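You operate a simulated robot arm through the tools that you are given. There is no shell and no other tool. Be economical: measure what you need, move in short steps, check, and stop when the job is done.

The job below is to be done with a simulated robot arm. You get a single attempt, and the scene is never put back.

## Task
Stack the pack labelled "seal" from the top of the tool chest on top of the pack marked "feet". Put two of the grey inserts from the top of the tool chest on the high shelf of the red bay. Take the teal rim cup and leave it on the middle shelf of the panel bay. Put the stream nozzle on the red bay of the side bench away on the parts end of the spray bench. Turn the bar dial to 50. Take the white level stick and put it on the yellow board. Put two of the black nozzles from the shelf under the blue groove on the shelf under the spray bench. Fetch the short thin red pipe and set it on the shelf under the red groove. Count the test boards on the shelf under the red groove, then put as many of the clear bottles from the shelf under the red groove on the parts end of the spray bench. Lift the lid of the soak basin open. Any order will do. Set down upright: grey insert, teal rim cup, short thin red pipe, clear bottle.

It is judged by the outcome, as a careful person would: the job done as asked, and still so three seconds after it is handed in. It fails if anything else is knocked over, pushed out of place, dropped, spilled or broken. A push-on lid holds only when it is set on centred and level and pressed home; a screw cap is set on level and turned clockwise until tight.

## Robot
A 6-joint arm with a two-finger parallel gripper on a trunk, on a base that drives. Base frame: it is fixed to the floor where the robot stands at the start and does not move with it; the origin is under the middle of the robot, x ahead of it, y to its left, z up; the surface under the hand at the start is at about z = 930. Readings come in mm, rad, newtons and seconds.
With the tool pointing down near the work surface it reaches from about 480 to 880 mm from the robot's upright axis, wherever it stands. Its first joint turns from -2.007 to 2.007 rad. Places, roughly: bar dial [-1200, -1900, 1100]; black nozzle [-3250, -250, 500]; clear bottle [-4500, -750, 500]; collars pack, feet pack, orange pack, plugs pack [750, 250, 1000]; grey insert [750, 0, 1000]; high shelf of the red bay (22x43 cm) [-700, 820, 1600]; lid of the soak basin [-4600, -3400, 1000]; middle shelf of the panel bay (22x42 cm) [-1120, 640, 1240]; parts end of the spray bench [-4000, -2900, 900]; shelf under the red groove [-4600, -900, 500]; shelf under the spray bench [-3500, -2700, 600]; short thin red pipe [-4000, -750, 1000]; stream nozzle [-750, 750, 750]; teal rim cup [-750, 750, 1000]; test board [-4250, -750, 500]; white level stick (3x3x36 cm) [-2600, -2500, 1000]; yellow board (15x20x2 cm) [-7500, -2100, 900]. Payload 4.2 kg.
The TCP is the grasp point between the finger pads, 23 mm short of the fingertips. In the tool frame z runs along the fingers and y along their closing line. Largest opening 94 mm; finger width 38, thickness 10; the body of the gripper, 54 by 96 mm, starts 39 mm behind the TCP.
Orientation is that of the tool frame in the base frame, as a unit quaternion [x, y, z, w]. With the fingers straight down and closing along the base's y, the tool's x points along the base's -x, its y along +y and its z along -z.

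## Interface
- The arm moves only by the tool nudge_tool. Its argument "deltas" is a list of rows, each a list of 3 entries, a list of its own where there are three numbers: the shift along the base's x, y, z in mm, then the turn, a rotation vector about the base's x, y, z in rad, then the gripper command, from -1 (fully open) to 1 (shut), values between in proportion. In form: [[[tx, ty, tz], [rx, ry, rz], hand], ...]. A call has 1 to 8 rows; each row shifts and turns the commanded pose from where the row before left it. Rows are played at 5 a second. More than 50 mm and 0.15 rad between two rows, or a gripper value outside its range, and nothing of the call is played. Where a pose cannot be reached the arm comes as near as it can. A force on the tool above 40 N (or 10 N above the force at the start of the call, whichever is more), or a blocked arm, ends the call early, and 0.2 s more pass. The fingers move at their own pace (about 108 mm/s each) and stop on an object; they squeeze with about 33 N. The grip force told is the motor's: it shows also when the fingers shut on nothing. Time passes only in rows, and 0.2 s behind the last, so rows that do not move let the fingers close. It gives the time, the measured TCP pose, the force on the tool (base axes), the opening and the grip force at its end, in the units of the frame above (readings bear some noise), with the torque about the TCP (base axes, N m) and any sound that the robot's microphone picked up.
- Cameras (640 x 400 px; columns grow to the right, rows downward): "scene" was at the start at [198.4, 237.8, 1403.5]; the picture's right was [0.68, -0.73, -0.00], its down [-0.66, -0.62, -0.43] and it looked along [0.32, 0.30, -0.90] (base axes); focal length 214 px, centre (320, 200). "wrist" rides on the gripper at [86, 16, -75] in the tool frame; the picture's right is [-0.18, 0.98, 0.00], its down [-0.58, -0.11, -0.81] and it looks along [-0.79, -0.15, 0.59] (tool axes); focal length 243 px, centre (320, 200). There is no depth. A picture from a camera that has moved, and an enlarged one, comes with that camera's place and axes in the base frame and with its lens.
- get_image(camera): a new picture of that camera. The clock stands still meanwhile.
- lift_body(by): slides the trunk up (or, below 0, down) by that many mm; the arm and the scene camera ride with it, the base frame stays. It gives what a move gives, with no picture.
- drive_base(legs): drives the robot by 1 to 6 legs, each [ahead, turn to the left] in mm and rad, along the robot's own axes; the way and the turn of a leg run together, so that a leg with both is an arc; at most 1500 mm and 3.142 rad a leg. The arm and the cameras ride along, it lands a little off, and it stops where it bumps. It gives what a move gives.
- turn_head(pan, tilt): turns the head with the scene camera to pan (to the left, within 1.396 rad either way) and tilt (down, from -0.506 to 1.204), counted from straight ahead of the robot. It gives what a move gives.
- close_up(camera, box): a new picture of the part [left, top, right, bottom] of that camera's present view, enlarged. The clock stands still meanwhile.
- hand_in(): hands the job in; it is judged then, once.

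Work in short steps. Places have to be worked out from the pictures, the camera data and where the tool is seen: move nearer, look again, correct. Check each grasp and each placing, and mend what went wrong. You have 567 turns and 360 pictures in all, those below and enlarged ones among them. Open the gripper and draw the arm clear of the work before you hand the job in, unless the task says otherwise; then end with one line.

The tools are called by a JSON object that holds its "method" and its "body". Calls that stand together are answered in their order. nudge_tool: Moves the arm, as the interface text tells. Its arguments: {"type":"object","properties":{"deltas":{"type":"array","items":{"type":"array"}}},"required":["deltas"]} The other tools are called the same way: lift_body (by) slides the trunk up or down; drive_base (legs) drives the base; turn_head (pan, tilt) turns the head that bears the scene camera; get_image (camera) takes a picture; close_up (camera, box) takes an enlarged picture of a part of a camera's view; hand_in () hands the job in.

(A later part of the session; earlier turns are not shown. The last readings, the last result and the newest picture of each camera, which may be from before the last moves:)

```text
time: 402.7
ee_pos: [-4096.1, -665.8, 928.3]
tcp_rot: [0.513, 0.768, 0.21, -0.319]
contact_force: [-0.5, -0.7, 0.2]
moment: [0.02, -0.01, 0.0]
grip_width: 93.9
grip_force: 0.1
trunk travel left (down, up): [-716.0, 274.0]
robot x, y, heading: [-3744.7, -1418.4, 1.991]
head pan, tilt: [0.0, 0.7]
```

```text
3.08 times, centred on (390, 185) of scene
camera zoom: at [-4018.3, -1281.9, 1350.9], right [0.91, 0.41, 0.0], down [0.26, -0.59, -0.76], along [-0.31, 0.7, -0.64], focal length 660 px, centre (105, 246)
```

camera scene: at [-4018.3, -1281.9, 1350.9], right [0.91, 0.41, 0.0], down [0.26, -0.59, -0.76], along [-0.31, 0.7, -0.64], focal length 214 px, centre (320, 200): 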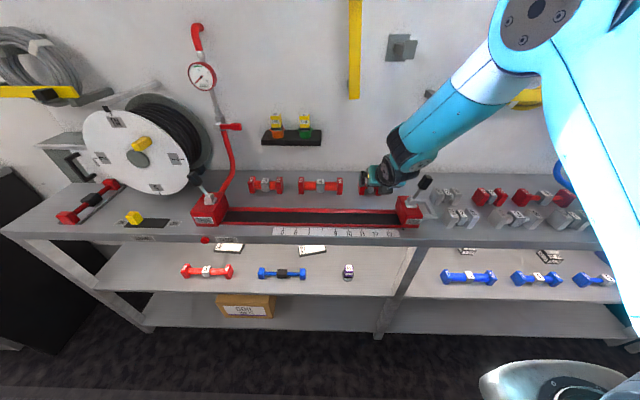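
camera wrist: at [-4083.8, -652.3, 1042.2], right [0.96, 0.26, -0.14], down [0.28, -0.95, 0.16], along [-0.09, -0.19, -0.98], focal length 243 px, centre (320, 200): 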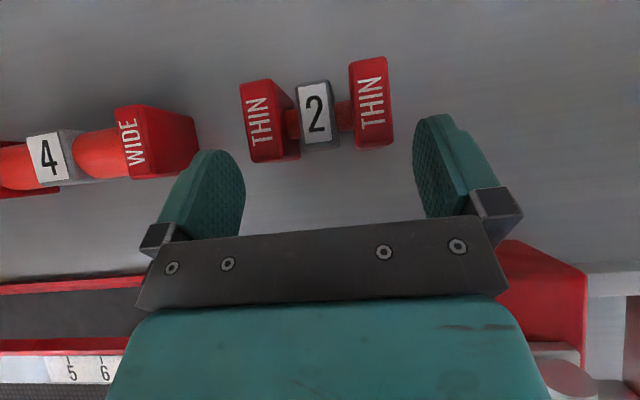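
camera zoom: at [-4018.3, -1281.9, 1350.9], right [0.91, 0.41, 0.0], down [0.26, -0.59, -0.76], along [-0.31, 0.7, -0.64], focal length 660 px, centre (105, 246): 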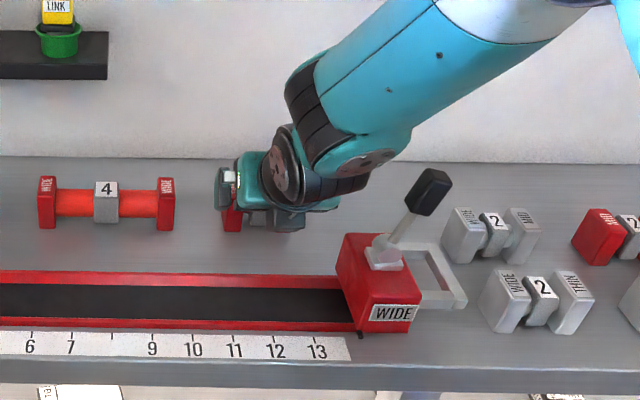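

Aligned. Final approach: 12/25 forward and 34 down.

{"method": "nudge_tool", "body": {"deltas": [[[-6, 12, -14], [0, 0, 0], -1], [[-5, 12, -12], [0, 0, 0], -1], [[0, 0, -7], [0, 0, 0], -1], [[0, 0, 0], [0, 0, 0], -1]]}}

{"method": "get_image", "body": {"camera": "wrist"}}

```text
time: 403.7
ee_pos: [-4106.2, -642.6, 893.1]
tcp_rot: [0.513, 0.769, 0.21, -0.319]
contact_force: [0.7, -0.5, 0.8]
moment: [0.0, -0.01, -0.02]
grip_width: 93.9
grip_force: 0.1
trunk travel left (down, up): [-716.0, 274.0]
robot x, y, heading: [-3746.3, -1417.7, 1.993]
head pan, tilt: [0.0, 0.7]
```

```text
161 pictures are left
camera wrist: at [-4094.7, -628.3, 1008.0], right [0.96, 0.26, -0.14], down [0.28, -0.95, 0.16], along [-0.09, -0.19, -0.98], focal length 243 px, centre (320, 200)
```

wrist: 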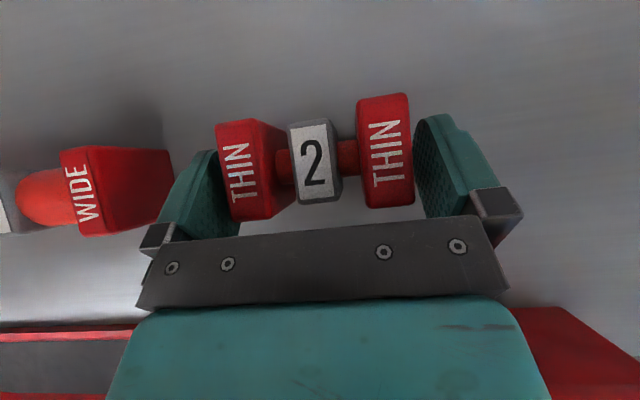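

Straddled without contact. Close and lift slightly.

{"method": "nudge_tool", "body": {"deltas": [[[0, 0, 0], [0, 0, 0], 0], [[0, 0, 0], [0, 0, 0], 1], [[0, 0, 0], [0, 0, 0], 1], [[0, 0, 25], [0, 0, 0], 1], [[0, 0, 25], [0, 0, 0], 1], [[0, 0, 0], [0, 0, 0], 1]]}}

{"method": "get_image", "body": {"camera": "wrist"}}

{"method": "close_up", "body": {"camera": "scene", "box": [300, 100, 480, 230]}}

```text
time: 405.1
ee_pos: [-4107.2, -642.5, 943.7]
tcp_rot: [0.514, 0.768, 0.21, -0.319]
contact_force: [0.1, 0.3, -1.4]
moment: [0.0, -0.01, -0.01]
grip_width: 79.9
grip_force: 33.1
trunk travel left (down, up): [-716.0, 274.0]
robot x, y, heading: [-3745.2, -1420.1, 1.995]
head pan, tilt: [0.0, 0.7]
```

```text
160 pictures are left
camera wrist: at [-4095.4, -628.5, 1058.0], right [0.96, 0.26, -0.14], down [0.28, -0.95, 0.16], along [-0.09, -0.19, -0.98], focal length 243 px, centre (320, 200)
```

wrist: 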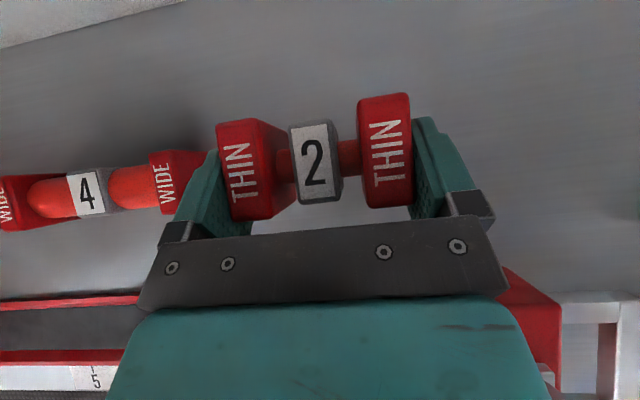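

```text
3.08 times, centred on (390, 165) of scene
camera zoom: at [-4018.4, -1281.6, 1350.8], right [0.91, 0.41, 0.0], down [0.26, -0.59, -0.76], along [-0.31, 0.7, -0.64], focal length 660 px, centre (105, 308)
```

zoom: 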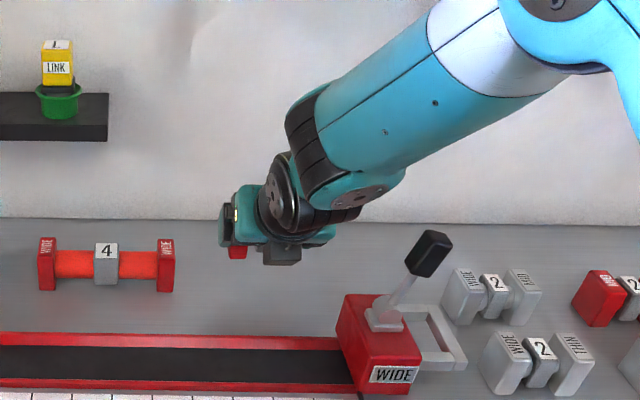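

Pipe held level. Raise and back out to the aisle.

{"method": "nudge_tool", "body": {"deltas": [[[0, 0, 40], [0, 0, 0], 1], [[0, 0, 40], [0, 0, 0], 1], [[2, -10, 0], [0, 0, 0], 1]]}}

{"method": "drive_base", "body": {"legs": [[-330, 0]]}}

{"method": "nudge_tool", "body": {"deltas": [[[14, -34, 0], [0, 0, 0], 1], [[14, -34, 0], [0, 0, 0], 1], [[14, -34, 0], [0, 0, 0], 1], [[14, -34, 0], [0, 0, 0], 1], [[14, -34, 0], [0, 0, 0], 1]]}}

```text
time: 405.9
ee_pos: [-4105.5, -652.9, 1024.3]
tcp_rot: [0.513, 0.769, 0.211, -0.319]
contact_force: [-0.1, -0.3, -2.2]
moment: [-0.04, 0.01, -0.01]
grip_width: 79.9
grip_force: 33.5
trunk travel left (down, up): [-716.0, 274.0]
robot x, y, heading: [-3743.7, -1418.6, 1.996]
head pan, tilt: [0.0, 0.7]
```

```text
time: 408.1
ee_pos: [-3970.4, -955.1, 1024.2]
tcp_rot: [0.513, 0.769, 0.209, -0.319]
contact_force: [0.6, -0.1, -1.5]
moment: [-0.01, 0.01, 0.02]
grip_width: 79.6
grip_force: 32.8
trunk travel left (down, up): [-716.0, 274.0]
robot x, y, heading: [-3606.5, -1719.3, 1.991]
head pan, tilt: [0.0, 0.7]
```

```text
time: 409.3
ee_pos: [-3899.9, -1122.7, 1022.5]
tcp_rot: [0.513, 0.769, 0.21, -0.319]
contact_force: [0.2, 0.3, -1.8]
moment: [-0.01, -0.03, -0.03]
grip_width: 79.7
grip_force: 32.7
trunk travel left (down, up): [-716.0, 274.0]
robot x, y, heading: [-3606.2, -1721.7, 1.991]
head pan, tilt: [0.0, 0.7]
```

Next: place it on the red-groove shelf at s≈4150, d≈880 (between the purple item and the blue pipe). Reposition and lower the trunk.

{"method": "drive_base", "body": {"legs": [[0, 1.555], [120, 0], [0, -1.571]]}}

{"method": "lift_body", "body": {"by": -400}}

{"method": "turn_head", "body": {"pan": 0.1, "tilt": 0.4}}

{"method": "get_image", "body": {"camera": "scene"}}

{"method": "get_image", "body": {"camera": "wrist"}}

```text
time: 418.1
ee_pos: [-4002.3, -1168.4, 1023.3]
tcp_rot: [0.52, 0.764, 0.212, -0.317]
contact_force: [-0.9, -0.5, -1.4]
moment: [0.01, -0.03, 0.0]
grip_width: 79.7
grip_force: 32.9
trunk travel left (down, up): [-716.0, 274.0]
robot x, y, heading: [-3718.7, -1767.4, 1.978]
head pan, tilt: [0.0, 0.7]
```

```text
time: 422.0
ee_pos: [-4001.9, -1167.5, 624.0]
tcp_rot: [0.519, 0.765, 0.212, -0.317]
contact_force: [0.6, -0.3, -2.0]
moment: [-0.03, -0.01, -0.03]
grip_width: 79.7
grip_force: 33.2
trunk travel left (down, up): [-316.0, 674.0]
robot x, y, heading: [-3722.6, -1767.2, 1.97]
head pan, tilt: [0.0, 0.7]
```

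```text
time: 422.8
ee_pos: [-4002.5, -1169.2, 623.6]
tcp_rot: [0.519, 0.764, 0.213, -0.318]
contact_force: [0.4, 0.0, -0.7]
moment: [-0.03, 0.01, -0.02]
grip_width: 79.6
grip_force: 32.4
trunk travel left (down, up): [-316.0, 674.0]
robot x, y, heading: [-3721.6, -1767.7, 1.979]
head pan, tilt: [0.099, 0.4]
```

```text
158 pictures are left
camera scene: at [-4003.2, -1624.3, 977.7], right [0.88, 0.48, 0.0], down [0.19, -0.34, -0.92], along [-0.45, 0.81, -0.39], focal length 214 px, centre (320, 200)
```

scene: 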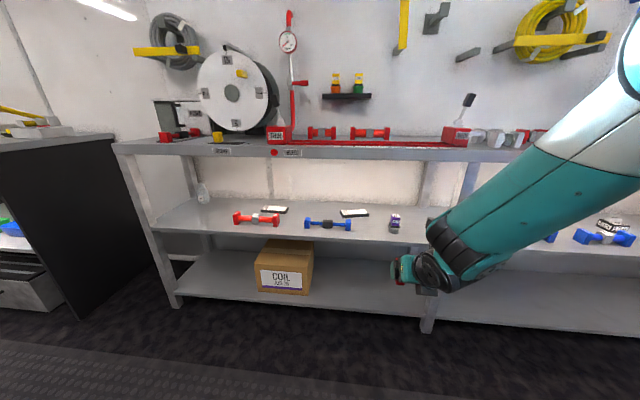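

```text
157 pictures are left
camera wrist: at [-3989.7, -1154.4, 738.0], right [0.96, 0.24, -0.14], down [0.26, -0.95, 0.16], along [-0.09, -0.19, -0.98], focal length 243 px, centre (320, 200)
```

wrist: 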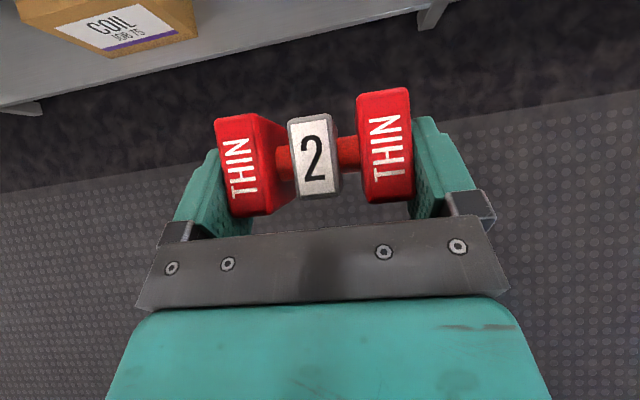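

Target the gap between purple item (s≈4087) and blue pipe (s≥4268): s≈4190. Shift left 47, drive in 300.

{"method": "nudge_tool", "body": {"deltas": [[[-22, -9, -15], [0, 0, 0], 1], [[-21, -9, -20], [0, 0, 0], 1]]}}

{"method": "drive_base", "body": {"legs": [[310, 0]]}}

{"method": "get_image", "body": {"camera": "scene"}}

{"method": "get_image", "body": {"camera": "wrist"}}

```text
time: 423.4
ee_pos: [-4045.2, -1185.1, 588.1]
tcp_rot: [0.518, 0.764, 0.214, -0.319]
contact_force: [0.1, 0.3, -1.8]
moment: [-0.04, -0.01, -0.04]
grip_width: 79.9
grip_force: 33.1
trunk travel left (down, up): [-316.0, 674.0]
robot x, y, heading: [-3723.2, -1771.5, 1.976]
head pan, tilt: [0.099, 0.4]
```

```text
time: 425.5
ee_pos: [-4166.5, -897.5, 588.2]
tcp_rot: [0.52, 0.764, 0.212, -0.317]
contact_force: [0.6, 0.2, -1.6]
moment: [0.05, 0.01, 0.02]
grip_width: 79.5
grip_force: 33.0
trunk travel left (down, up): [-316.0, 674.0]
robot x, y, heading: [-3846.2, -1481.8, 1.975]
head pan, tilt: [0.099, 0.4]
```

```text
156 pictures are left
camera scene: at [-4126.5, -1335.9, 977.7], right [0.88, 0.48, 0.0], down [0.19, -0.34, -0.92], along [-0.44, 0.81, -0.39], focal length 214 px, centre (320, 200)
```

scene: 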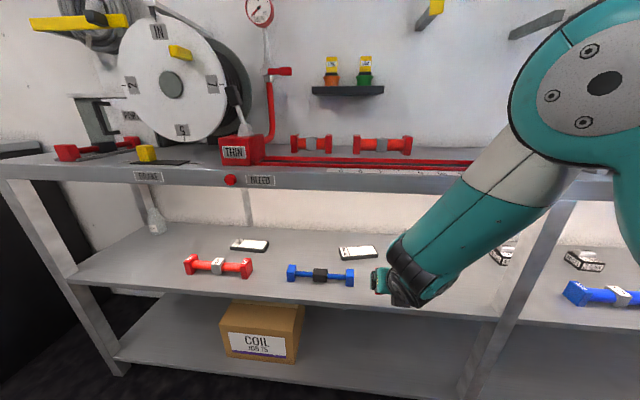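

```text
155 pictures are left
camera wrist: at [-4154.7, -883.7, 702.9], right [0.96, 0.24, -0.14], down [0.26, -0.95, 0.16], along [-0.09, -0.19, -0.98], focal length 243 px, centre (320, 200)
```

wrist: 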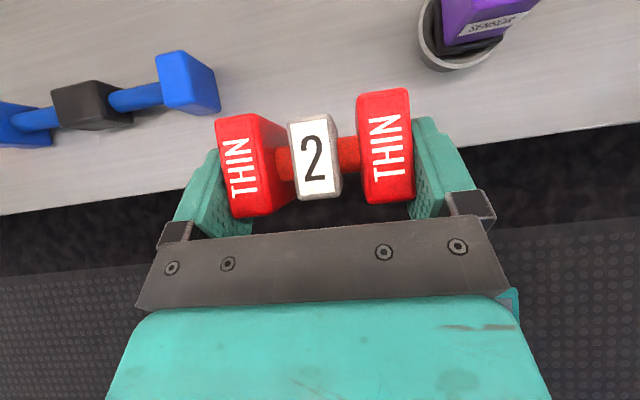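

Centred in the gap. Move 60 forward by arm, then lower in steps.

{"method": "nudge_tool", "body": {"deltas": [[[-12, 28, 0], [0, 0, 0], 1], [[-12, 28, 0], [0, 0, 0], 1], [[0, 0, -20], [0, 0, 0], 1], [[0, 0, -15], [0, 0, 0], 1], [[0, 0, 0], [0, 0, 0], 1]]}}

{"method": "get_image", "body": {"camera": "wrist"}}

{"method": "get_image", "body": {"camera": "scene"}}

```text
time: 426.7
ee_pos: [-4190.7, -841.7, 552.3]
tcp_rot: [0.519, 0.765, 0.212, -0.318]
contact_force: [0.2, 0.3, -1.4]
moment: [-0.01, -0.01, 0.02]
grip_width: 79.5
grip_force: 33.1
trunk travel left (down, up): [-316.0, 674.0]
robot x, y, heading: [-3845.3, -1479.9, 1.974]
head pan, tilt: [0.099, 0.4]
```

```text
154 pictures are left
camera wrist: at [-4178.4, -827.9, 667.4], right [0.96, 0.24, -0.14], down [0.26, -0.95, 0.16], along [-0.09, -0.19, -0.98], focal length 243 px, centre (320, 200)
```

wrist: 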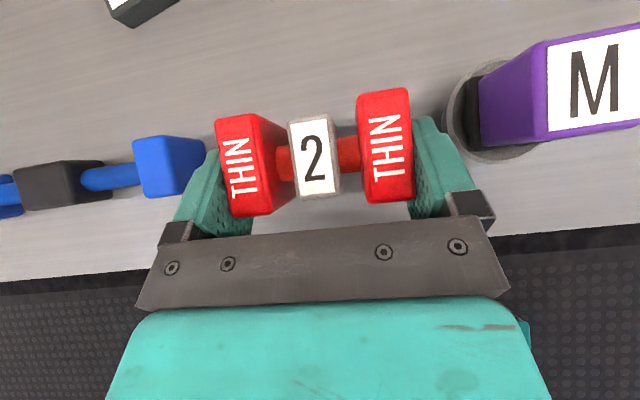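

```text
153 pictures are left
camera scene: at [-4126.5, -1335.9, 977.7], right [0.88, 0.48, 0.0], down [0.19, -0.34, -0.92], along [-0.44, 0.81, -0.39], focal length 214 px, centre (320, 200)
```

scene: 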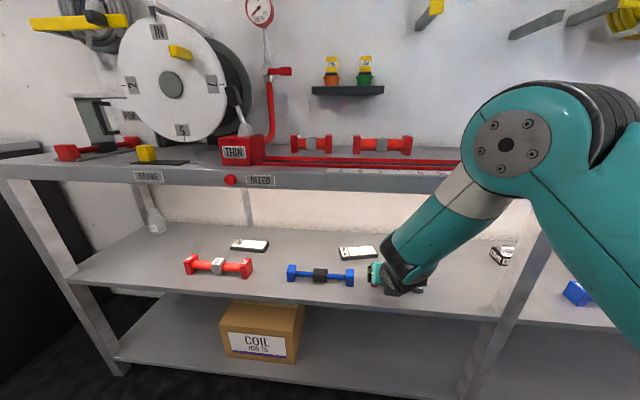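

Gaps of ~20 mm either side. Lower to contact.

{"method": "nudge_tool", "body": {"deltas": [[[0, 0, -6], [0, 0, 0], 1], [[0, 0, -5], [0, 0, 0], 1], [[0, 0, -4], [0, 0, 0], 1], [[0, 0, -4], [0, 0, 0], 1], [[0, 0, 0], [0, 0, 0], 1]]}}

```text
time: 427.9
ee_pos: [-4191.8, -841.8, 535.6]
tcp_rot: [0.52, 0.764, 0.214, -0.317]
contact_force: [0.4, 0.0, -1.4]
moment: [0.0, -0.02, 0.01]
grip_width: 79.8
grip_force: 33.0
trunk travel left (down, up): [-316.0, 674.0]
robot x, y, heading: [-3846.4, -1479.6, 1.98]
head pan, tilt: [0.099, 0.4]
```

{"method": "nudge_tool", "body": {"deltas": [[[0, 0, -3], [0, 0, 0], 1], [[0, 0, -3], [0, 0, 0], 1], [[0, 0, -3], [0, 0, 0], 1], [[0, 0, 0], [0, 0, 0], 1]]}}

```text
time: 428.9
ee_pos: [-4193.5, -839.7, 528.9]
tcp_rot: [0.518, 0.762, 0.216, -0.323]
contact_force: [0.5, -1.9, 14.0]
moment: [0.05, -0.65, -0.08]
grip_width: 79.7
grip_force: 33.0
trunk travel left (down, up): [-316.0, 674.0]
robot x, y, heading: [-3846.2, -1480.5, 1.973]
head pan, tilt: [0.099, 0.4]
stopped in row 4: the force on the tool passed its limit at 41 N (the readings are from after the stop); the commanded pose is now the measured one
```

Firm contact with the shelf. Ease up 1.5 mm and release a little.

{"method": "nudge_tool", "body": {"deltas": [[[0, 0, 1.5], [0, 0, 0], 1], [[0, 0, 0], [0, 0, 0], 1], [[0, 0, 0], [0, 0, 0], -0.8], [[0, 0, 0], [0, 0, 0], -0.9], [[0, 0, 0], [0, 0, 0], -0.9]]}}

{"method": "get_image", "body": {"camera": "wrist"}}

```text
time: 430.1
ee_pos: [-4193.6, -840.3, 529.8]
tcp_rot: [0.517, 0.764, 0.214, -0.322]
contact_force: [-5.8, -3.9, 9.0]
moment: [0.03, -0.22, -0.05]
grip_width: 86.2
grip_force: 0.1
trunk travel left (down, up): [-316.0, 674.0]
robot x, y, heading: [-3844.2, -1480.8, 1.972]
head pan, tilt: [0.099, 0.4]
```

```text
152 pictures are left
camera wrist: at [-4179.7, -827.5, 644.2], right [0.96, 0.24, -0.14], down [0.26, -0.95, 0.15], along [-0.09, -0.18, -0.98], focal length 243 px, centre (320, 200)
```

wrist: 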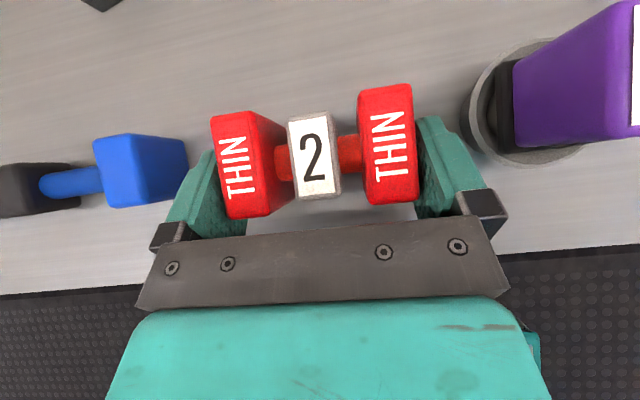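

Released; raise and retreat along the tool axis.

{"method": "nudge_tool", "body": {"deltas": [[[0, 0, 3], [0, 0, 0], -0.95], [[5, -12, 14], [0, 0, 0], -0.95], [[8, -19, 21], [0, 0, 0], -0.95], [[10, -24, 25], [0, 0, 0], -0.95], [[10, -24, 0], [0, 0, 0], -0.95]]}}

{"method": "get_image", "body": {"camera": "wrist"}}

```text
time: 431.3
ee_pos: [-4160.4, -918.8, 593.8]
tcp_rot: [0.519, 0.763, 0.214, -0.32]
contact_force: [0.3, -0.5, -0.7]
moment: [-0.01, 0.01, -0.01]
grip_width: 91.8
grip_force: 0.1
trunk travel left (down, up): [-316.0, 674.0]
robot x, y, heading: [-3847.3, -1481.8, 1.972]
head pan, tilt: [0.099, 0.4]
```

```text
151 pictures are left
camera wrist: at [-4146.6, -906.0, 707.6], right [0.96, 0.24, -0.14], down [0.26, -0.95, 0.15], along [-0.09, -0.18, -0.98], focal length 243 px, centre (320, 200)
```

wrist: 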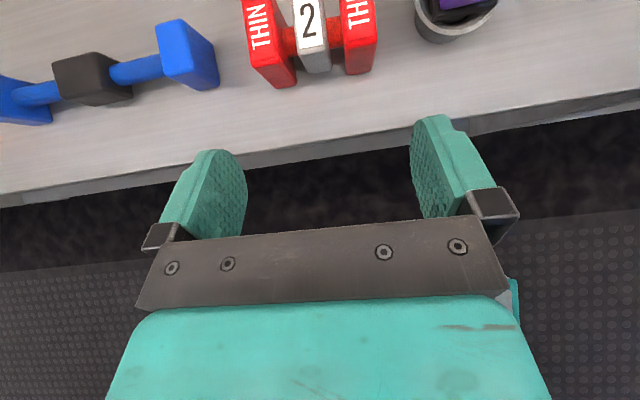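

Pipe placed upright on the red shelf. Next the black nozzles on the blue-groove shelf: back out, shift right along the aisle.

{"method": "drive_base", "body": {"legs": [[-290, 0], [0, -1.568], [380, 0], [0, 1.571]]}}

{"method": "nudge_tool", "body": {"deltas": [[[25, 10, -10], [0.135, 0.058, 0], -0.7], [[25, 10, -10], [0.135, 0.058, 0], -0.7], [[8, 4, -10], [0.135, 0.058, 0], -0.7]]}}

{"method": "turn_head", "body": {"pan": 0.0, "tilt": 0.45}}

{"method": "get_image", "body": {"camera": "scene"}}

```text
time: 442.9
ee_pos: [-3705.1, -1038.7, 593.4]
tcp_rot: [0.512, 0.768, 0.211, -0.323]
contact_force: [0.4, 0.2, 0.8]
moment: [-0.02, 0.0, -0.02]
grip_width: 91.8
grip_force: 0.1
trunk travel left (down, up): [-316.0, 674.0]
robot x, y, heading: [-3378.7, -1592.4, 1.986]
head pan, tilt: [0.099, 0.4]
```

```text
time: 443.7
ee_pos: [-3657.7, -1006.0, 567.6]
tcp_rot: [0.453, 0.68, 0.315, -0.482]
contact_force: [0.1, -0.5, 0.1]
moment: [-0.04, 0.01, -0.01]
grip_width: 80.2
grip_force: 0.1
out of reach, approached as far as the arm can: row 3
trunk travel left (down, up): [-316.0, 674.0]
robot x, y, heading: [-3380.7, -1594.7, 1.989]
head pan, tilt: [0.099, 0.4]
```

```text
time: 444.4
ee_pos: [-3658.1, -1007.7, 568.2]
tcp_rot: [0.455, 0.679, 0.317, -0.48]
contact_force: [0.2, -0.8, 0.3]
moment: [-0.02, 0.04, -0.02]
grip_width: 80.0
grip_force: 0.0
trunk travel left (down, up): [-316.0, 674.0]
robot x, y, heading: [-3383.6, -1594.7, 1.988]
head pan, tilt: [0.0, 0.45]
```

```text
150 pictures are left
camera scene: at [-3656.2, -1451.0, 973.1], right [0.91, 0.41, 0.0], down [0.18, -0.4, -0.9], along [-0.37, 0.82, -0.44], focal length 214 px, centre (320, 200)
```

scene: 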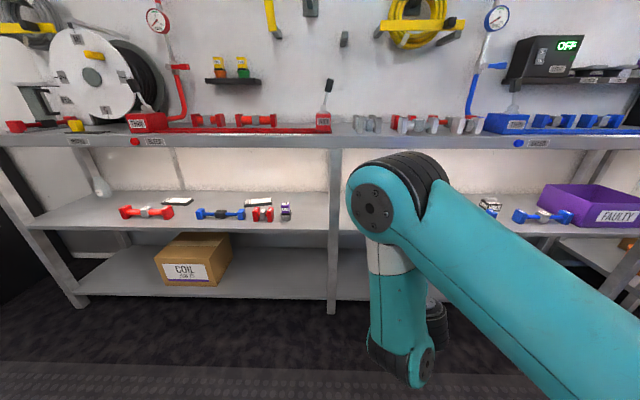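

Flatten the arm as for the bottles: extend forward 165 and up, then lower the trunk.

{"method": "nudge_tool", "body": {"deltas": [[[-8, 19, 22], [0, 0, 0], -0.7], [[-8, 19, 22], [0, 0, 0], -0.7], [[-8, 19, 22], [0, 0, 0], -0.7], [[-8, 19, 22], [0, 0, 0], -0.7], [[-8, 19, 22], [0, 0, 0], -0.7], [[-8, 19, 22], [0, 0, 0], -0.7], [[-8, 19, 22], [0, 0, 0], -0.7], [[-8, 19, 22], [0, 0, 0], -0.7]]}}

{"method": "lift_body", "body": {"by": -190}}

{"method": "get_image", "body": {"camera": "scene"}}

{"method": "get_image", "body": {"camera": "wrist"}}

```text
time: 446.2
ee_pos: [-3722.1, -854.3, 745.1]
tcp_rot: [0.453, 0.678, 0.317, -0.484]
contact_force: [-0.1, 0.3, 0.4]
moment: [-0.01, 0.0, 0.0]
grip_width: 79.9
grip_force: 0.1
trunk travel left (down, up): [-316.0, 674.0]
robot x, y, heading: [-3377.5, -1593.6, 1.993]
head pan, tilt: [0.0, 0.45]
```

```text
time: 448.3
ee_pos: [-3721.2, -856.4, 555.3]
tcp_rot: [0.453, 0.679, 0.316, -0.483]
contact_force: [1.1, -0.2, 0.7]
moment: [-0.03, 0.0, -0.04]
grip_width: 80.0
grip_force: 0.2
trunk travel left (down, up): [-126.0, 864.0]
robot x, y, heading: [-3380.4, -1597.8, 1.991]
head pan, tilt: [0.0, 0.45]
```

```text
149 pictures are left
camera scene: at [-3656.2, -1450.9, 783.1], right [0.91, 0.41, 0.0], down [0.18, -0.4, -0.9], along [-0.37, 0.82, -0.44], focal length 214 px, centre (320, 200)
```

scene: 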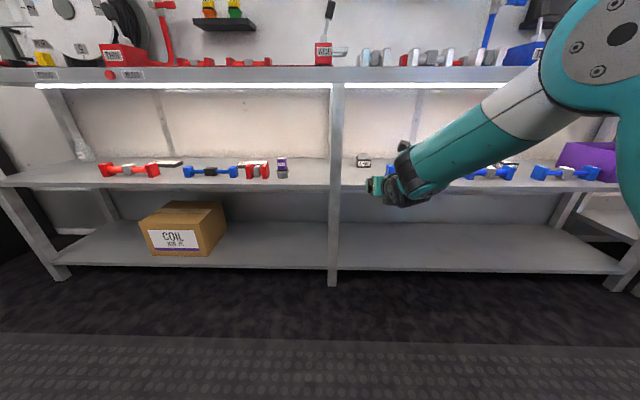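

```text
148 pictures are left
camera wrist: at [-3689.2, -887.0, 661.7], right [0.93, 0.33, -0.18], down [0.27, -0.92, -0.28], along [-0.26, 0.21, -0.94], focal length 243 px, centre (320, 200)
```

wrist: 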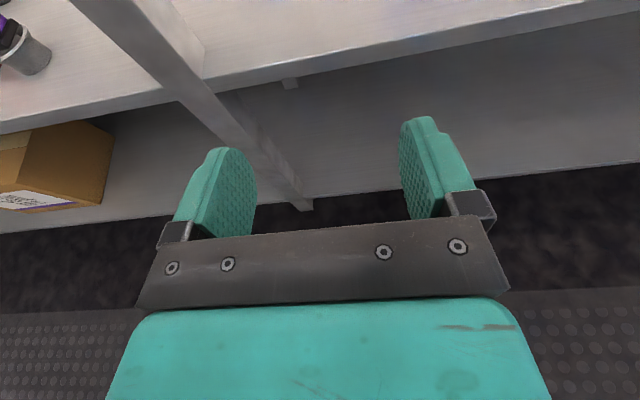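

{"method": "close_up", "body": {"camera": "scene", "box": [330, 130, 410, 190]}}

{"method": "drive_base", "body": {"legs": [[255, 0]]}}

{"method": "get_image", "body": {"camera": "wrist"}}

{"method": "get_image", "body": {"camera": "scene"}}

```text
6.67 times, centred on (370, 160) of scene
camera zoom: at [-3656.2, -1450.9, 783.1], right [0.91, 0.41, 0.0], down [0.18, -0.4, -0.9], along [-0.37, 0.82, -0.44], focal length 1430 px, centre (-13, 467)
```

zoom: 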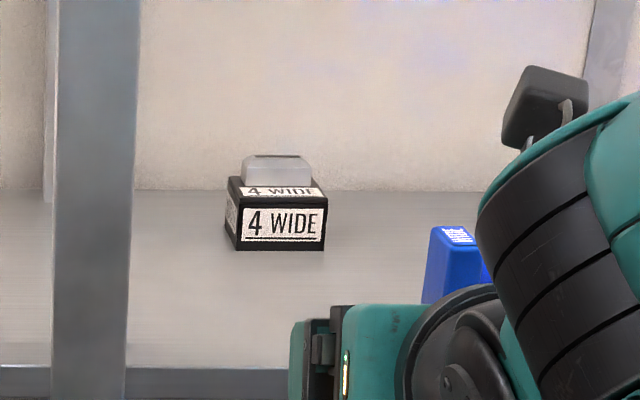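

```text
time: 450.1
ee_pos: [-3826.1, -620.7, 555.3]
tcp_rot: [0.454, 0.678, 0.316, -0.484]
contact_force: [-0.2, 0.7, 0.1]
moment: [0.01, 0.0, 0.0]
grip_width: 79.7
grip_force: 0.1
trunk travel left (down, up): [-126.0, 864.0]
robot x, y, heading: [-3481.0, -1362.5, 1.992]
head pan, tilt: [0.0, 0.45]
```

```text
146 pictures are left
camera wrist: at [-3793.2, -653.2, 661.7], right [0.93, 0.32, -0.18], down [0.27, -0.92, -0.28], along [-0.26, 0.21, -0.94], focal length 243 px, centre (320, 200)
```

wrist: 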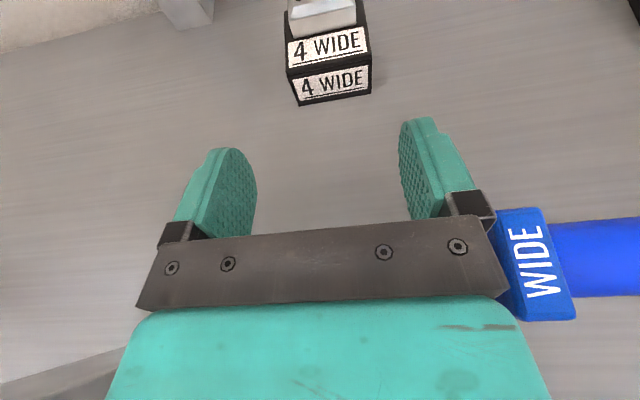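

```text
145 pictures are left
camera scene: at [-3760.4, -1217.1, 783.1], right [0.91, 0.41, 0.0], down [0.18, -0.4, -0.9], along [-0.37, 0.82, -0.44], focal length 214 px, centre (320, 200)
```

scene: 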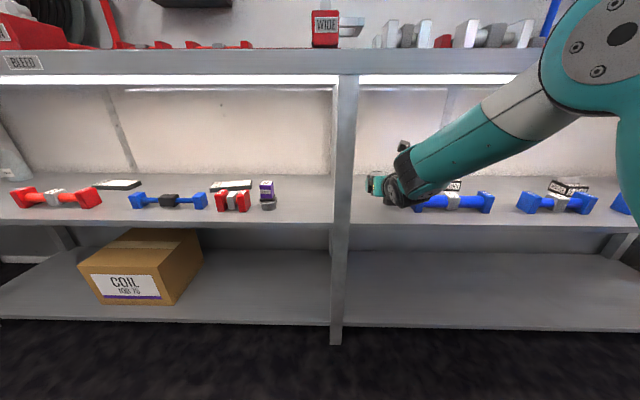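

Nozzle base is ~60 mm wide, centred s≈3757, d≈1052, parallel to the bench. Raise the arm relative to trunk, lower the trunk 60, shift right 9, then drive in 70.

{"method": "nudge_tool", "body": {"deltas": [[[8, 3, 20], [0, 0, 0], -0.8], [[0, 0, 20], [0, 0, 0], -0.8]]}}

{"method": "lift_body", "body": {"by": -55}}

{"method": "drive_base", "body": {"legs": [[72, 0]]}}

{"method": "get_image", "body": {"camera": "wrist"}}

```text
time: 450.7
ee_pos: [-3817.7, -618.9, 594.7]
tcp_rot: [0.453, 0.679, 0.316, -0.484]
contact_force: [0.0, 0.0, 1.0]
moment: [-0.01, -0.01, 0.01]
grip_width: 84.6
grip_force: 0.0
trunk travel left (down, up): [-126.0, 864.0]
robot x, y, heading: [-3483.4, -1360.2, 1.99]
head pan, tilt: [0.0, 0.45]
```

```text
time: 451.7
ee_pos: [-3816.8, -618.1, 539.0]
tcp_rot: [0.453, 0.678, 0.317, -0.484]
contact_force: [0.4, -0.9, 0.4]
moment: [-0.03, -0.02, 0.02]
grip_width: 84.6
grip_force: 0.0
trunk travel left (down, up): [-71.0, 919.0]
robot x, y, heading: [-3481.8, -1362.1, 1.987]
head pan, tilt: [0.0, 0.45]
```

```text
time: 452.7
ee_pos: [-3845.7, -552.8, 539.2]
tcp_rot: [0.454, 0.678, 0.317, -0.483]
contact_force: [-0.4, 0.5, -0.2]
moment: [-0.02, 0.01, 0.01]
grip_width: 84.8
grip_force: 0.1
trunk travel left (down, up): [-71.0, 919.0]
robot x, y, heading: [-3514.7, -1291.2, 1.991]
head pan, tilt: [0.0, 0.45]
```

```text
144 pictures are left
camera wrist: at [-3813.8, -584.8, 646.6], right [0.93, 0.32, -0.18], down [0.27, -0.92, -0.28], along [-0.26, 0.21, -0.94], focal length 243 px, centre (320, 200)
```

wrist: 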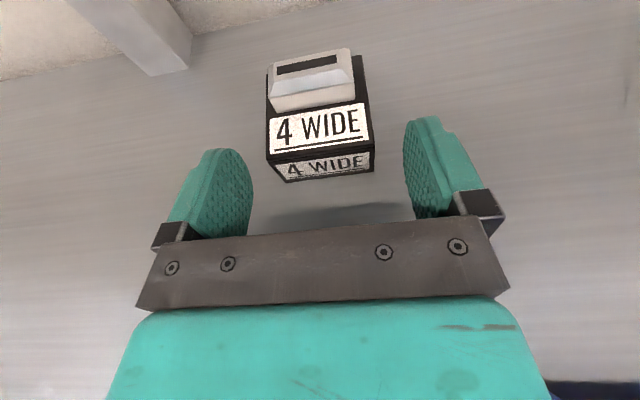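

Well centred. Advance 34 mm and lower 10, then close.

{"method": "nudge_tool", "body": {"deltas": [[[-6, 15, -5], [0, 0, 0], -0.8], [[-7, 16, -5], [0, 0, 0], -0.8], [[0, 0, 0], [0, 0, 0], -0.8]]}}

{"method": "get_image", "body": {"camera": "wrist"}}

```text
time: 453.5
ee_pos: [-3859.3, -519.9, 529.8]
tcp_rot: [0.453, 0.678, 0.317, -0.484]
contact_force: [0.1, 0.1, -0.5]
moment: [0.01, -0.03, 0.01]
grip_width: 84.4
grip_force: 0.0
trunk travel left (down, up): [-71.0, 919.0]
robot x, y, heading: [-3509.7, -1299.6, 1.987]
head pan, tilt: [0.0, 0.45]
```

```text
143 pictures are left
camera wrist: at [-3827.1, -554.0, 636.8], right [0.93, 0.32, -0.18], down [0.27, -0.92, -0.28], along [-0.26, 0.21, -0.94], focal length 243 px, centre (320, 200)
```

wrist: 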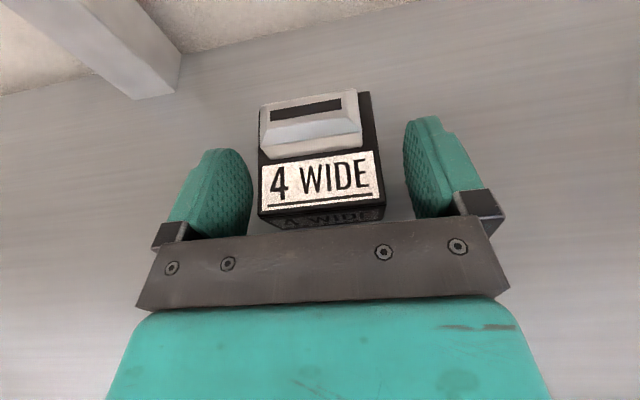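

{"method": "nudge_tool", "body": {"deltas": [[[0, 0, 0], [0, 0, 0], 0], [[0, 0, 0], [0, 0, 0], 1], [[0, 0, 0], [0, 0, 0], 1], [[0, 0, 0], [0, 0, 0], 1]]}}

{"method": "lift_body", "body": {"by": 50}}

{"method": "get_image", "body": {"camera": "wrist"}}

```text
time: 454.5
ee_pos: [-3859.8, -521.0, 529.4]
tcp_rot: [0.453, 0.679, 0.317, -0.483]
contact_force: [-0.4, 0.0, 1.0]
moment: [0.1, 0.01, 0.02]
grip_width: 57.5
grip_force: 33.2
trunk travel left (down, up): [-71.0, 919.0]
robot x, y, heading: [-3517.9, -1298.9, 1.989]
head pan, tilt: [0.0, 0.45]
```

```text
time: 455.4
ee_pos: [-3860.1, -521.9, 580.0]
tcp_rot: [0.453, 0.679, 0.316, -0.484]
contact_force: [0.0, -0.2, -0.9]
moment: [-0.03, 0.01, -0.01]
grip_width: 57.6
grip_force: 33.2
trunk travel left (down, up): [-121.0, 869.0]
robot x, y, heading: [-3514.0, -1293.0, 1.988]
head pan, tilt: [0.0, 0.45]
```

```text
142 pictures are left
camera wrist: at [-3827.1, -554.2, 686.7], right [0.93, 0.32, -0.18], down [0.27, -0.92, -0.28], along [-0.26, 0.21, -0.94], focal length 243 px, centre (320, 200)
```

wrist: 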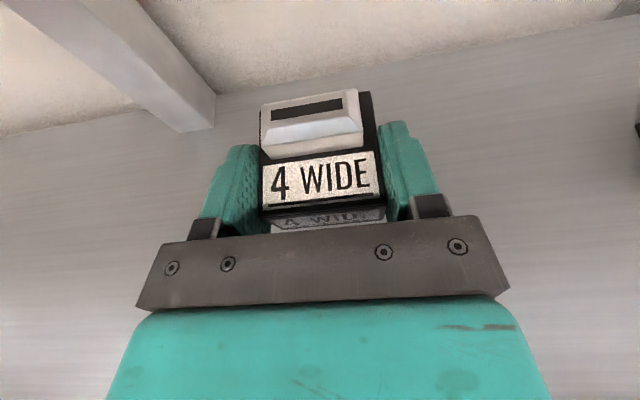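

Nozzle held. Back out, retract, and turn to the spray bench's lower shelf opposite.

{"method": "drive_base", "body": {"legs": [[-400, 0]]}}

{"method": "nudge_tool", "body": {"deltas": [[[14, -34, 0], [0, 0, 0], 1], [[14, -34, 0], [0, 0, 0], 1], [[14, -34, 0], [0, 0, 0], 1], [[14, -34, 0], [0, 0, 0], 1], [[14, -34, 0], [0, 0, 0], 1], [[14, -34, 0], [0, 0, 0], 1]]}}

{"method": "drive_base", "body": {"legs": [[130, 0], [0, 3.135]]}}

{"method": "turn_head", "body": {"pan": 0.0, "tilt": 0.35}}

{"method": "get_image", "body": {"camera": "scene"}}

```text
time: 457.9
ee_pos: [-3696.7, -888.1, 580.2]
tcp_rot: [0.454, 0.679, 0.317, -0.483]
contact_force: [0.5, -0.4, -0.8]
moment: [0.01, 0.01, -0.04]
grip_width: 58.0
grip_force: 33.0
trunk travel left (down, up): [-121.0, 869.0]
robot x, y, heading: [-3348.4, -1659.3, 1.991]
head pan, tilt: [0.0, 0.45]
```

```text
time: 459.3
ee_pos: [-3611.5, -1092.2, 582.1]
tcp_rot: [0.454, 0.679, 0.316, -0.483]
contact_force: [0.0, -0.2, -1.0]
moment: [0.03, -0.04, 0.0]
grip_width: 57.8
grip_force: 33.3
trunk travel left (down, up): [-121.0, 869.0]
robot x, y, heading: [-3352.3, -1664.1, 1.989]
head pan, tilt: [0.0, 0.45]
```

```text
time: 467.9
ee_pos: [-3142.1, -2113.1, 581.3]
tcp_rot: [0.679, -0.454, 0.483, 0.317]
contact_force: [-0.8, -0.4, -1.8]
moment: [0.01, -0.02, 0.01]
grip_width: 57.9
grip_force: 33.4
trunk travel left (down, up): [-121.0, 869.0]
robot x, y, heading: [-3404.5, -1544.5, -1.153]
head pan, tilt: [0.0, 0.45]
```

```text
time: 468.6
ee_pos: [-3142.2, -2113.4, 580.4]
tcp_rot: [0.678, -0.453, 0.484, 0.317]
contact_force: [0.5, 0.5, -1.7]
moment: [0.05, -0.02, 0.0]
grip_width: 57.7
grip_force: 32.9
trunk travel left (down, up): [-121.0, 869.0]
robot x, y, heading: [-3401.6, -1544.5, -1.153]
head pan, tilt: [0.0, 0.351]
```

```text
141 pictures are left
camera scene: at [-3124.0, -1687.2, 787.2], right [-0.91, -0.41, 0.0], down [-0.14, 0.31, -0.94], along [0.38, -0.86, -0.34], focal length 214 px, centre (320, 200)
```

scene: 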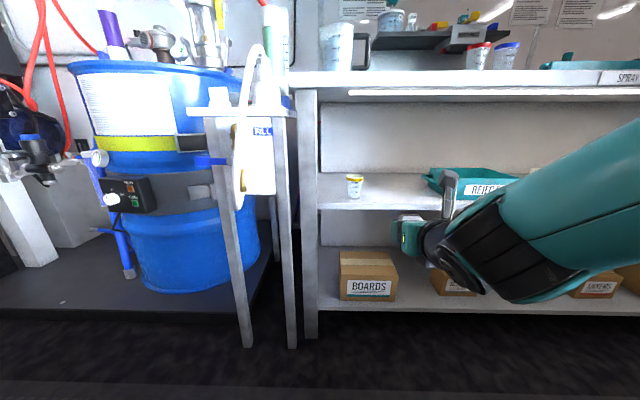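

I see the lower shelf: cup at s≈3643, REJECT bin from s≈3910; free space between. Raise to z≈640, shift right 117, then drive in.

{"method": "lift_body", "body": {"by": 62}}

{"method": "nudge_tool", "body": {"deltas": [[[-36, -15.5, 0], [0, 0, 0], 1], [[-36, -15.5, 0], [0, 0, 0], 1], [[-36, -15.5, 0], [0, 0, 0], 1], [[0, 0, 0], [0, 0, 0], 1]]}}

{"method": "drive_base", "body": {"legs": [[200, 0]]}}

{"method": "get_image", "body": {"camera": "scene"}}

{"method": "get_image", "body": {"camera": "wrist"}}

```text
time: 469.6
ee_pos: [-3141.8, -2113.6, 643.6]
tcp_rot: [0.679, -0.453, 0.484, 0.316]
contact_force: [0.3, 0.2, -1.4]
moment: [0.03, 0.05, 0.0]
grip_width: 57.8
grip_force: 32.6
trunk travel left (down, up): [-183.0, 807.0]
robot x, y, heading: [-3401.4, -1543.7, -1.155]
head pan, tilt: [0.0, 0.351]
```

```text
time: 470.6
ee_pos: [-3227.8, -2156.7, 646.9]
tcp_rot: [0.679, -0.452, 0.484, 0.316]
contact_force: [0.3, -0.2, -1.5]
moment: [0.04, 0.03, -0.03]
grip_width: 58.0
grip_force: 32.9
out of reach, approached as far as the arm can: row 2, 3
trunk travel left (down, up): [-183.0, 807.0]
robot x, y, heading: [-3401.8, -1544.2, -1.149]
head pan, tilt: [0.0, 0.351]
```

```text
time: 472.2
ee_pos: [-3145.2, -2338.0, 645.6]
tcp_rot: [0.679, -0.453, 0.484, 0.316]
contact_force: [-0.5, -0.5, -0.9]
moment: [0.05, -0.01, -0.03]
grip_width: 57.9
grip_force: 33.2
trunk travel left (down, up): [-183.0, 807.0]
robot x, y, heading: [-3325.5, -1722.7, -1.15]
head pan, tilt: [0.0, 0.351]
```

```text
140 pictures are left
camera scene: at [-3042.4, -1869.2, 849.3], right [-0.91, -0.41, 0.0], down [-0.14, 0.31, -0.94], along [0.38, -0.86, -0.34], focal length 214 px, centre (320, 200)
```

scene: 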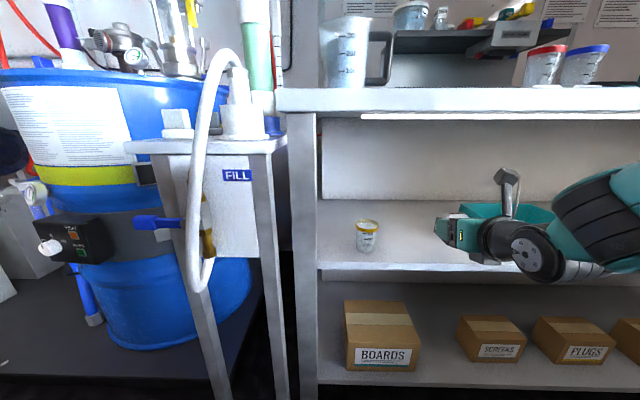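

```text
139 pictures are left
camera wrist: at [-3177.7, -2306.9, 753.2], right [-0.93, -0.33, -0.18], down [-0.27, 0.92, -0.28], along [0.26, -0.21, -0.94], focal length 243 px, centre (320, 200)
```

wrist: 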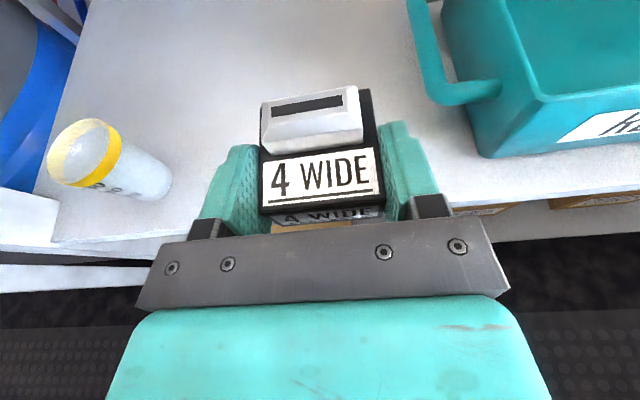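

Shelf z≈560. The bin's handle starts at s≈3880, so I place this nozzle deep (d≈-1050) at s≈3813, leaving room for the second in front. Drive 130 further.

{"method": "drive_base", "body": {"legs": [[130, 0]]}}

{"method": "get_image", "body": {"camera": "wrist"}}

```text
time: 473.5
ee_pos: [-3093.3, -2458.7, 647.7]
tcp_rot: [0.679, -0.454, 0.483, 0.316]
contact_force: [-0.5, 0.1, -0.6]
moment: [0.04, 0.01, -0.03]
grip_width: 57.6
grip_force: 33.4
trunk travel left (down, up): [-183.0, 807.0]
robot x, y, heading: [-3268.4, -1845.5, -1.153]
head pan, tilt: [0.0, 0.351]
```

```text
138 pictures are left
camera wrist: at [-3124.2, -2426.5, 753.2], right [-0.93, -0.33, -0.18], down [-0.27, 0.92, -0.28], along [0.26, -0.21, -0.94], focal length 243 px, centre (320, 200)
```

wrist: 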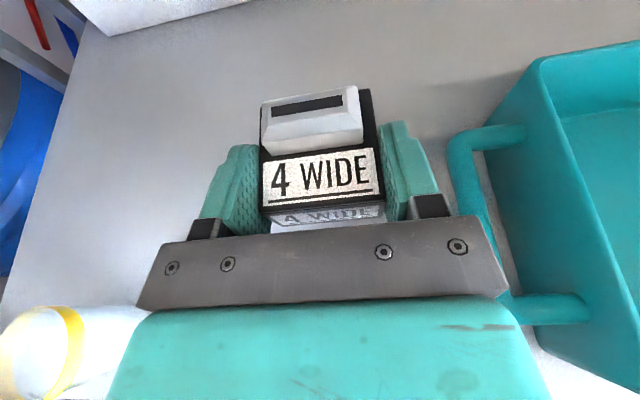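

Shift left 12 for clearance from the bin handle and lower to contact.

{"method": "nudge_tool", "body": {"deltas": [[[11, 5, -15], [0, 0, 0], 1], [[0, 0, -20], [0, 0, 0], 1], [[0, 0, -12], [0, 0, 0], 1], [[0, 0, -5], [0, 0, 0], 1], [[0, 0, -4], [0, 0, 0], 1], [[0, 0, 0], [0, 0, 0], 1]]}}

```text
time: 474.9
ee_pos: [-3074.0, -2469.4, 598.1]
tcp_rot: [0.679, -0.453, 0.484, 0.316]
contact_force: [1.0, 0.3, -1.5]
moment: [0.04, 0.05, 0.02]
grip_width: 57.9
grip_force: 32.7
out of reach, approached as far as the arm can: row 1, 2, 3
trunk travel left (down, up): [-183.0, 807.0]
robot x, y, heading: [-3271.9, -1842.0, -1.149]
head pan, tilt: [0.0, 0.351]
```

Use the trunk for the rest of the descent.

{"method": "lift_body", "body": {"by": -7}}

{"method": "lift_body", "body": {"by": -4}}

```text
time: 475.5
ee_pos: [-3072.3, -2469.8, 590.4]
tcp_rot: [0.679, -0.453, 0.484, 0.316]
contact_force: [1.0, -1.1, 3.6]
moment: [-0.24, 0.03, -0.01]
grip_width: 57.9
grip_force: 32.8
trunk travel left (down, up): [-176.0, 814.0]
robot x, y, heading: [-3268.3, -1847.6, -1.151]
head pan, tilt: [0.0, 0.351]
```

```text
time: 476.0
ee_pos: [-3072.4, -2468.8, 590.9]
tcp_rot: [0.676, -0.45, 0.488, 0.319]
contact_force: [-1.1, 4.3, 11.8]
moment: [0.8, 0.54, -0.08]
grip_width: 57.9
grip_force: 32.5
trunk travel left (down, up): [-173.0, 817.0]
robot x, y, heading: [-3265.1, -1844.1, -1.145]
head pan, tilt: [0.0, 0.351]
stopped: the force on the tool passed its limit at 42 N (the readings are from after the stop); the commanded pose is now the measured one
```

In contact. Release slightly and check.

{"method": "nudge_tool", "body": {"deltas": [[[0, 0, 1], [0, 0, 0], 1], [[0, 0, 0], [0, 0, 0], -0.4], [[0, 0, 0], [0, 0, 0], -0.5], [[0, 0, 0], [0, 0, 0], -0.5]]}}

{"method": "get_image", "body": {"camera": "wrist"}}

```text
time: 477.0
ee_pos: [-3072.8, -2469.5, 590.3]
tcp_rot: [0.677, -0.451, 0.486, 0.318]
contact_force: [-0.4, -1.1, 1.2]
moment: [-0.02, 0.03, -0.02]
grip_width: 70.3
grip_force: 0.0
trunk travel left (down, up): [-173.0, 817.0]
robot x, y, heading: [-3268.1, -1845.2, -1.149]
head pan, tilt: [0.0, 0.351]
```

```text
137 pictures are left
camera wrist: at [-3104.4, -2437.4, 696.9], right [-0.93, -0.33, -0.18], down [-0.27, 0.92, -0.29], along [0.26, -0.22, -0.94], focal length 243 px, centre (320, 200)
```

wrist: 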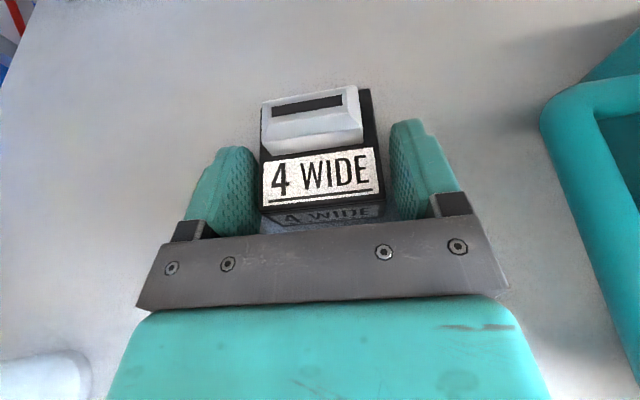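

Released and standing. Drive straight back out.

{"method": "drive_base", "body": {"legs": [[-320, 0]]}}

{"method": "get_image", "body": {"camera": "scene"}}

```text
time: 479.1
ee_pos: [-3203.3, -2177.1, 590.7]
tcp_rot: [0.677, -0.451, 0.487, 0.318]
contact_force: [-0.4, -0.4, 0.4]
moment: [0.05, -0.02, -0.03]
grip_width: 70.4
grip_force: 0.1
trunk travel left (down, up): [-173.0, 817.0]
robot x, y, heading: [-3397.4, -1552.4, -1.149]
head pan, tilt: [0.0, 0.351]
```

```text
136 pictures are left
camera scene: at [-3119.8, -1696.4, 838.9], right [-0.91, -0.41, 0.0], down [-0.14, 0.31, -0.94], along [0.38, -0.86, -0.34], focal length 214 px, centre (320, 200)
```

scene: 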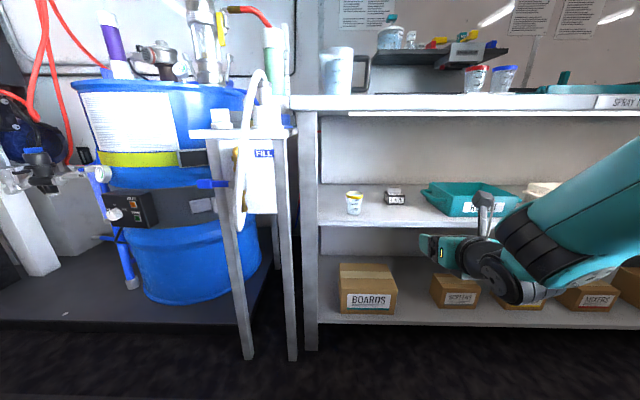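

Nozzle 1 is on the shelf. For the second ("3 THIN", s≈3488, behind a blue pipe end): reposition and use a 60° tilt to clear the pipe.

{"method": "drive_base", "body": {"legs": [[0, 1.555], [250, 0], [0, 1.571]]}}

{"method": "nudge_tool", "body": {"deltas": [[[-20, -9, 10], [-0.09, -0.039, 0], -0.7], [[-20, -9, 10], [-0.09, -0.039, 0], -0.7], [[-22, -10, 10], [0, 0, 0], -0.7]]}}

{"method": "turn_head", "body": {"pan": 0.0, "tilt": 0.4}}

{"method": "get_image", "body": {"camera": "scene"}}

```text
time: 488.5
ee_pos: [-3351.4, -827.9, 589.9]
tcp_rot: [0.459, 0.672, 0.324, -0.482]
contact_force: [0.4, -0.5, 0.2]
moment: [-0.02, 0.0, 0.04]
grip_width: 70.7
grip_force: 0.0
trunk travel left (down, up): [-173.0, 817.0]
robot x, y, heading: [-3168.7, -1453.3, 1.972]
head pan, tilt: [0.0, 0.351]
```

```text
time: 489.3
ee_pos: [-3413.6, -856.3, 621.1]
tcp_rot: [0.487, 0.717, 0.28, -0.413]
contact_force: [0.4, 0.0, 0.7]
moment: [0.02, -0.01, -0.02]
grip_width: 80.1
grip_force: 0.0
trunk travel left (down, up): [-173.0, 817.0]
robot x, y, heading: [-3170.4, -1455.9, 1.97]
head pan, tilt: [0.0, 0.351]
```

```text
time: 489.9
ee_pos: [-3413.0, -856.0, 621.3]
tcp_rot: [0.487, 0.717, 0.279, -0.414]
contact_force: [0.1, -0.5, -0.3]
moment: [0.03, 0.03, 0.0]
grip_width: 80.0
grip_force: 0.0
trunk travel left (down, up): [-173.0, 817.0]
robot x, y, heading: [-3171.3, -1454.7, 1.968]
head pan, tilt: [0.0, 0.4]
```

```text
135 pictures are left
camera scene: at [-3442.6, -1305.2, 834.4], right [0.92, 0.39, 0.0], down [0.15, -0.36, -0.92], along [-0.36, 0.85, -0.39], focal length 214 px, centre (320, 200)
```

scene: 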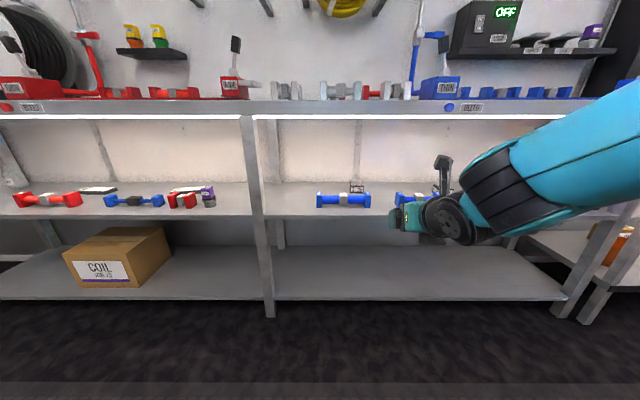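

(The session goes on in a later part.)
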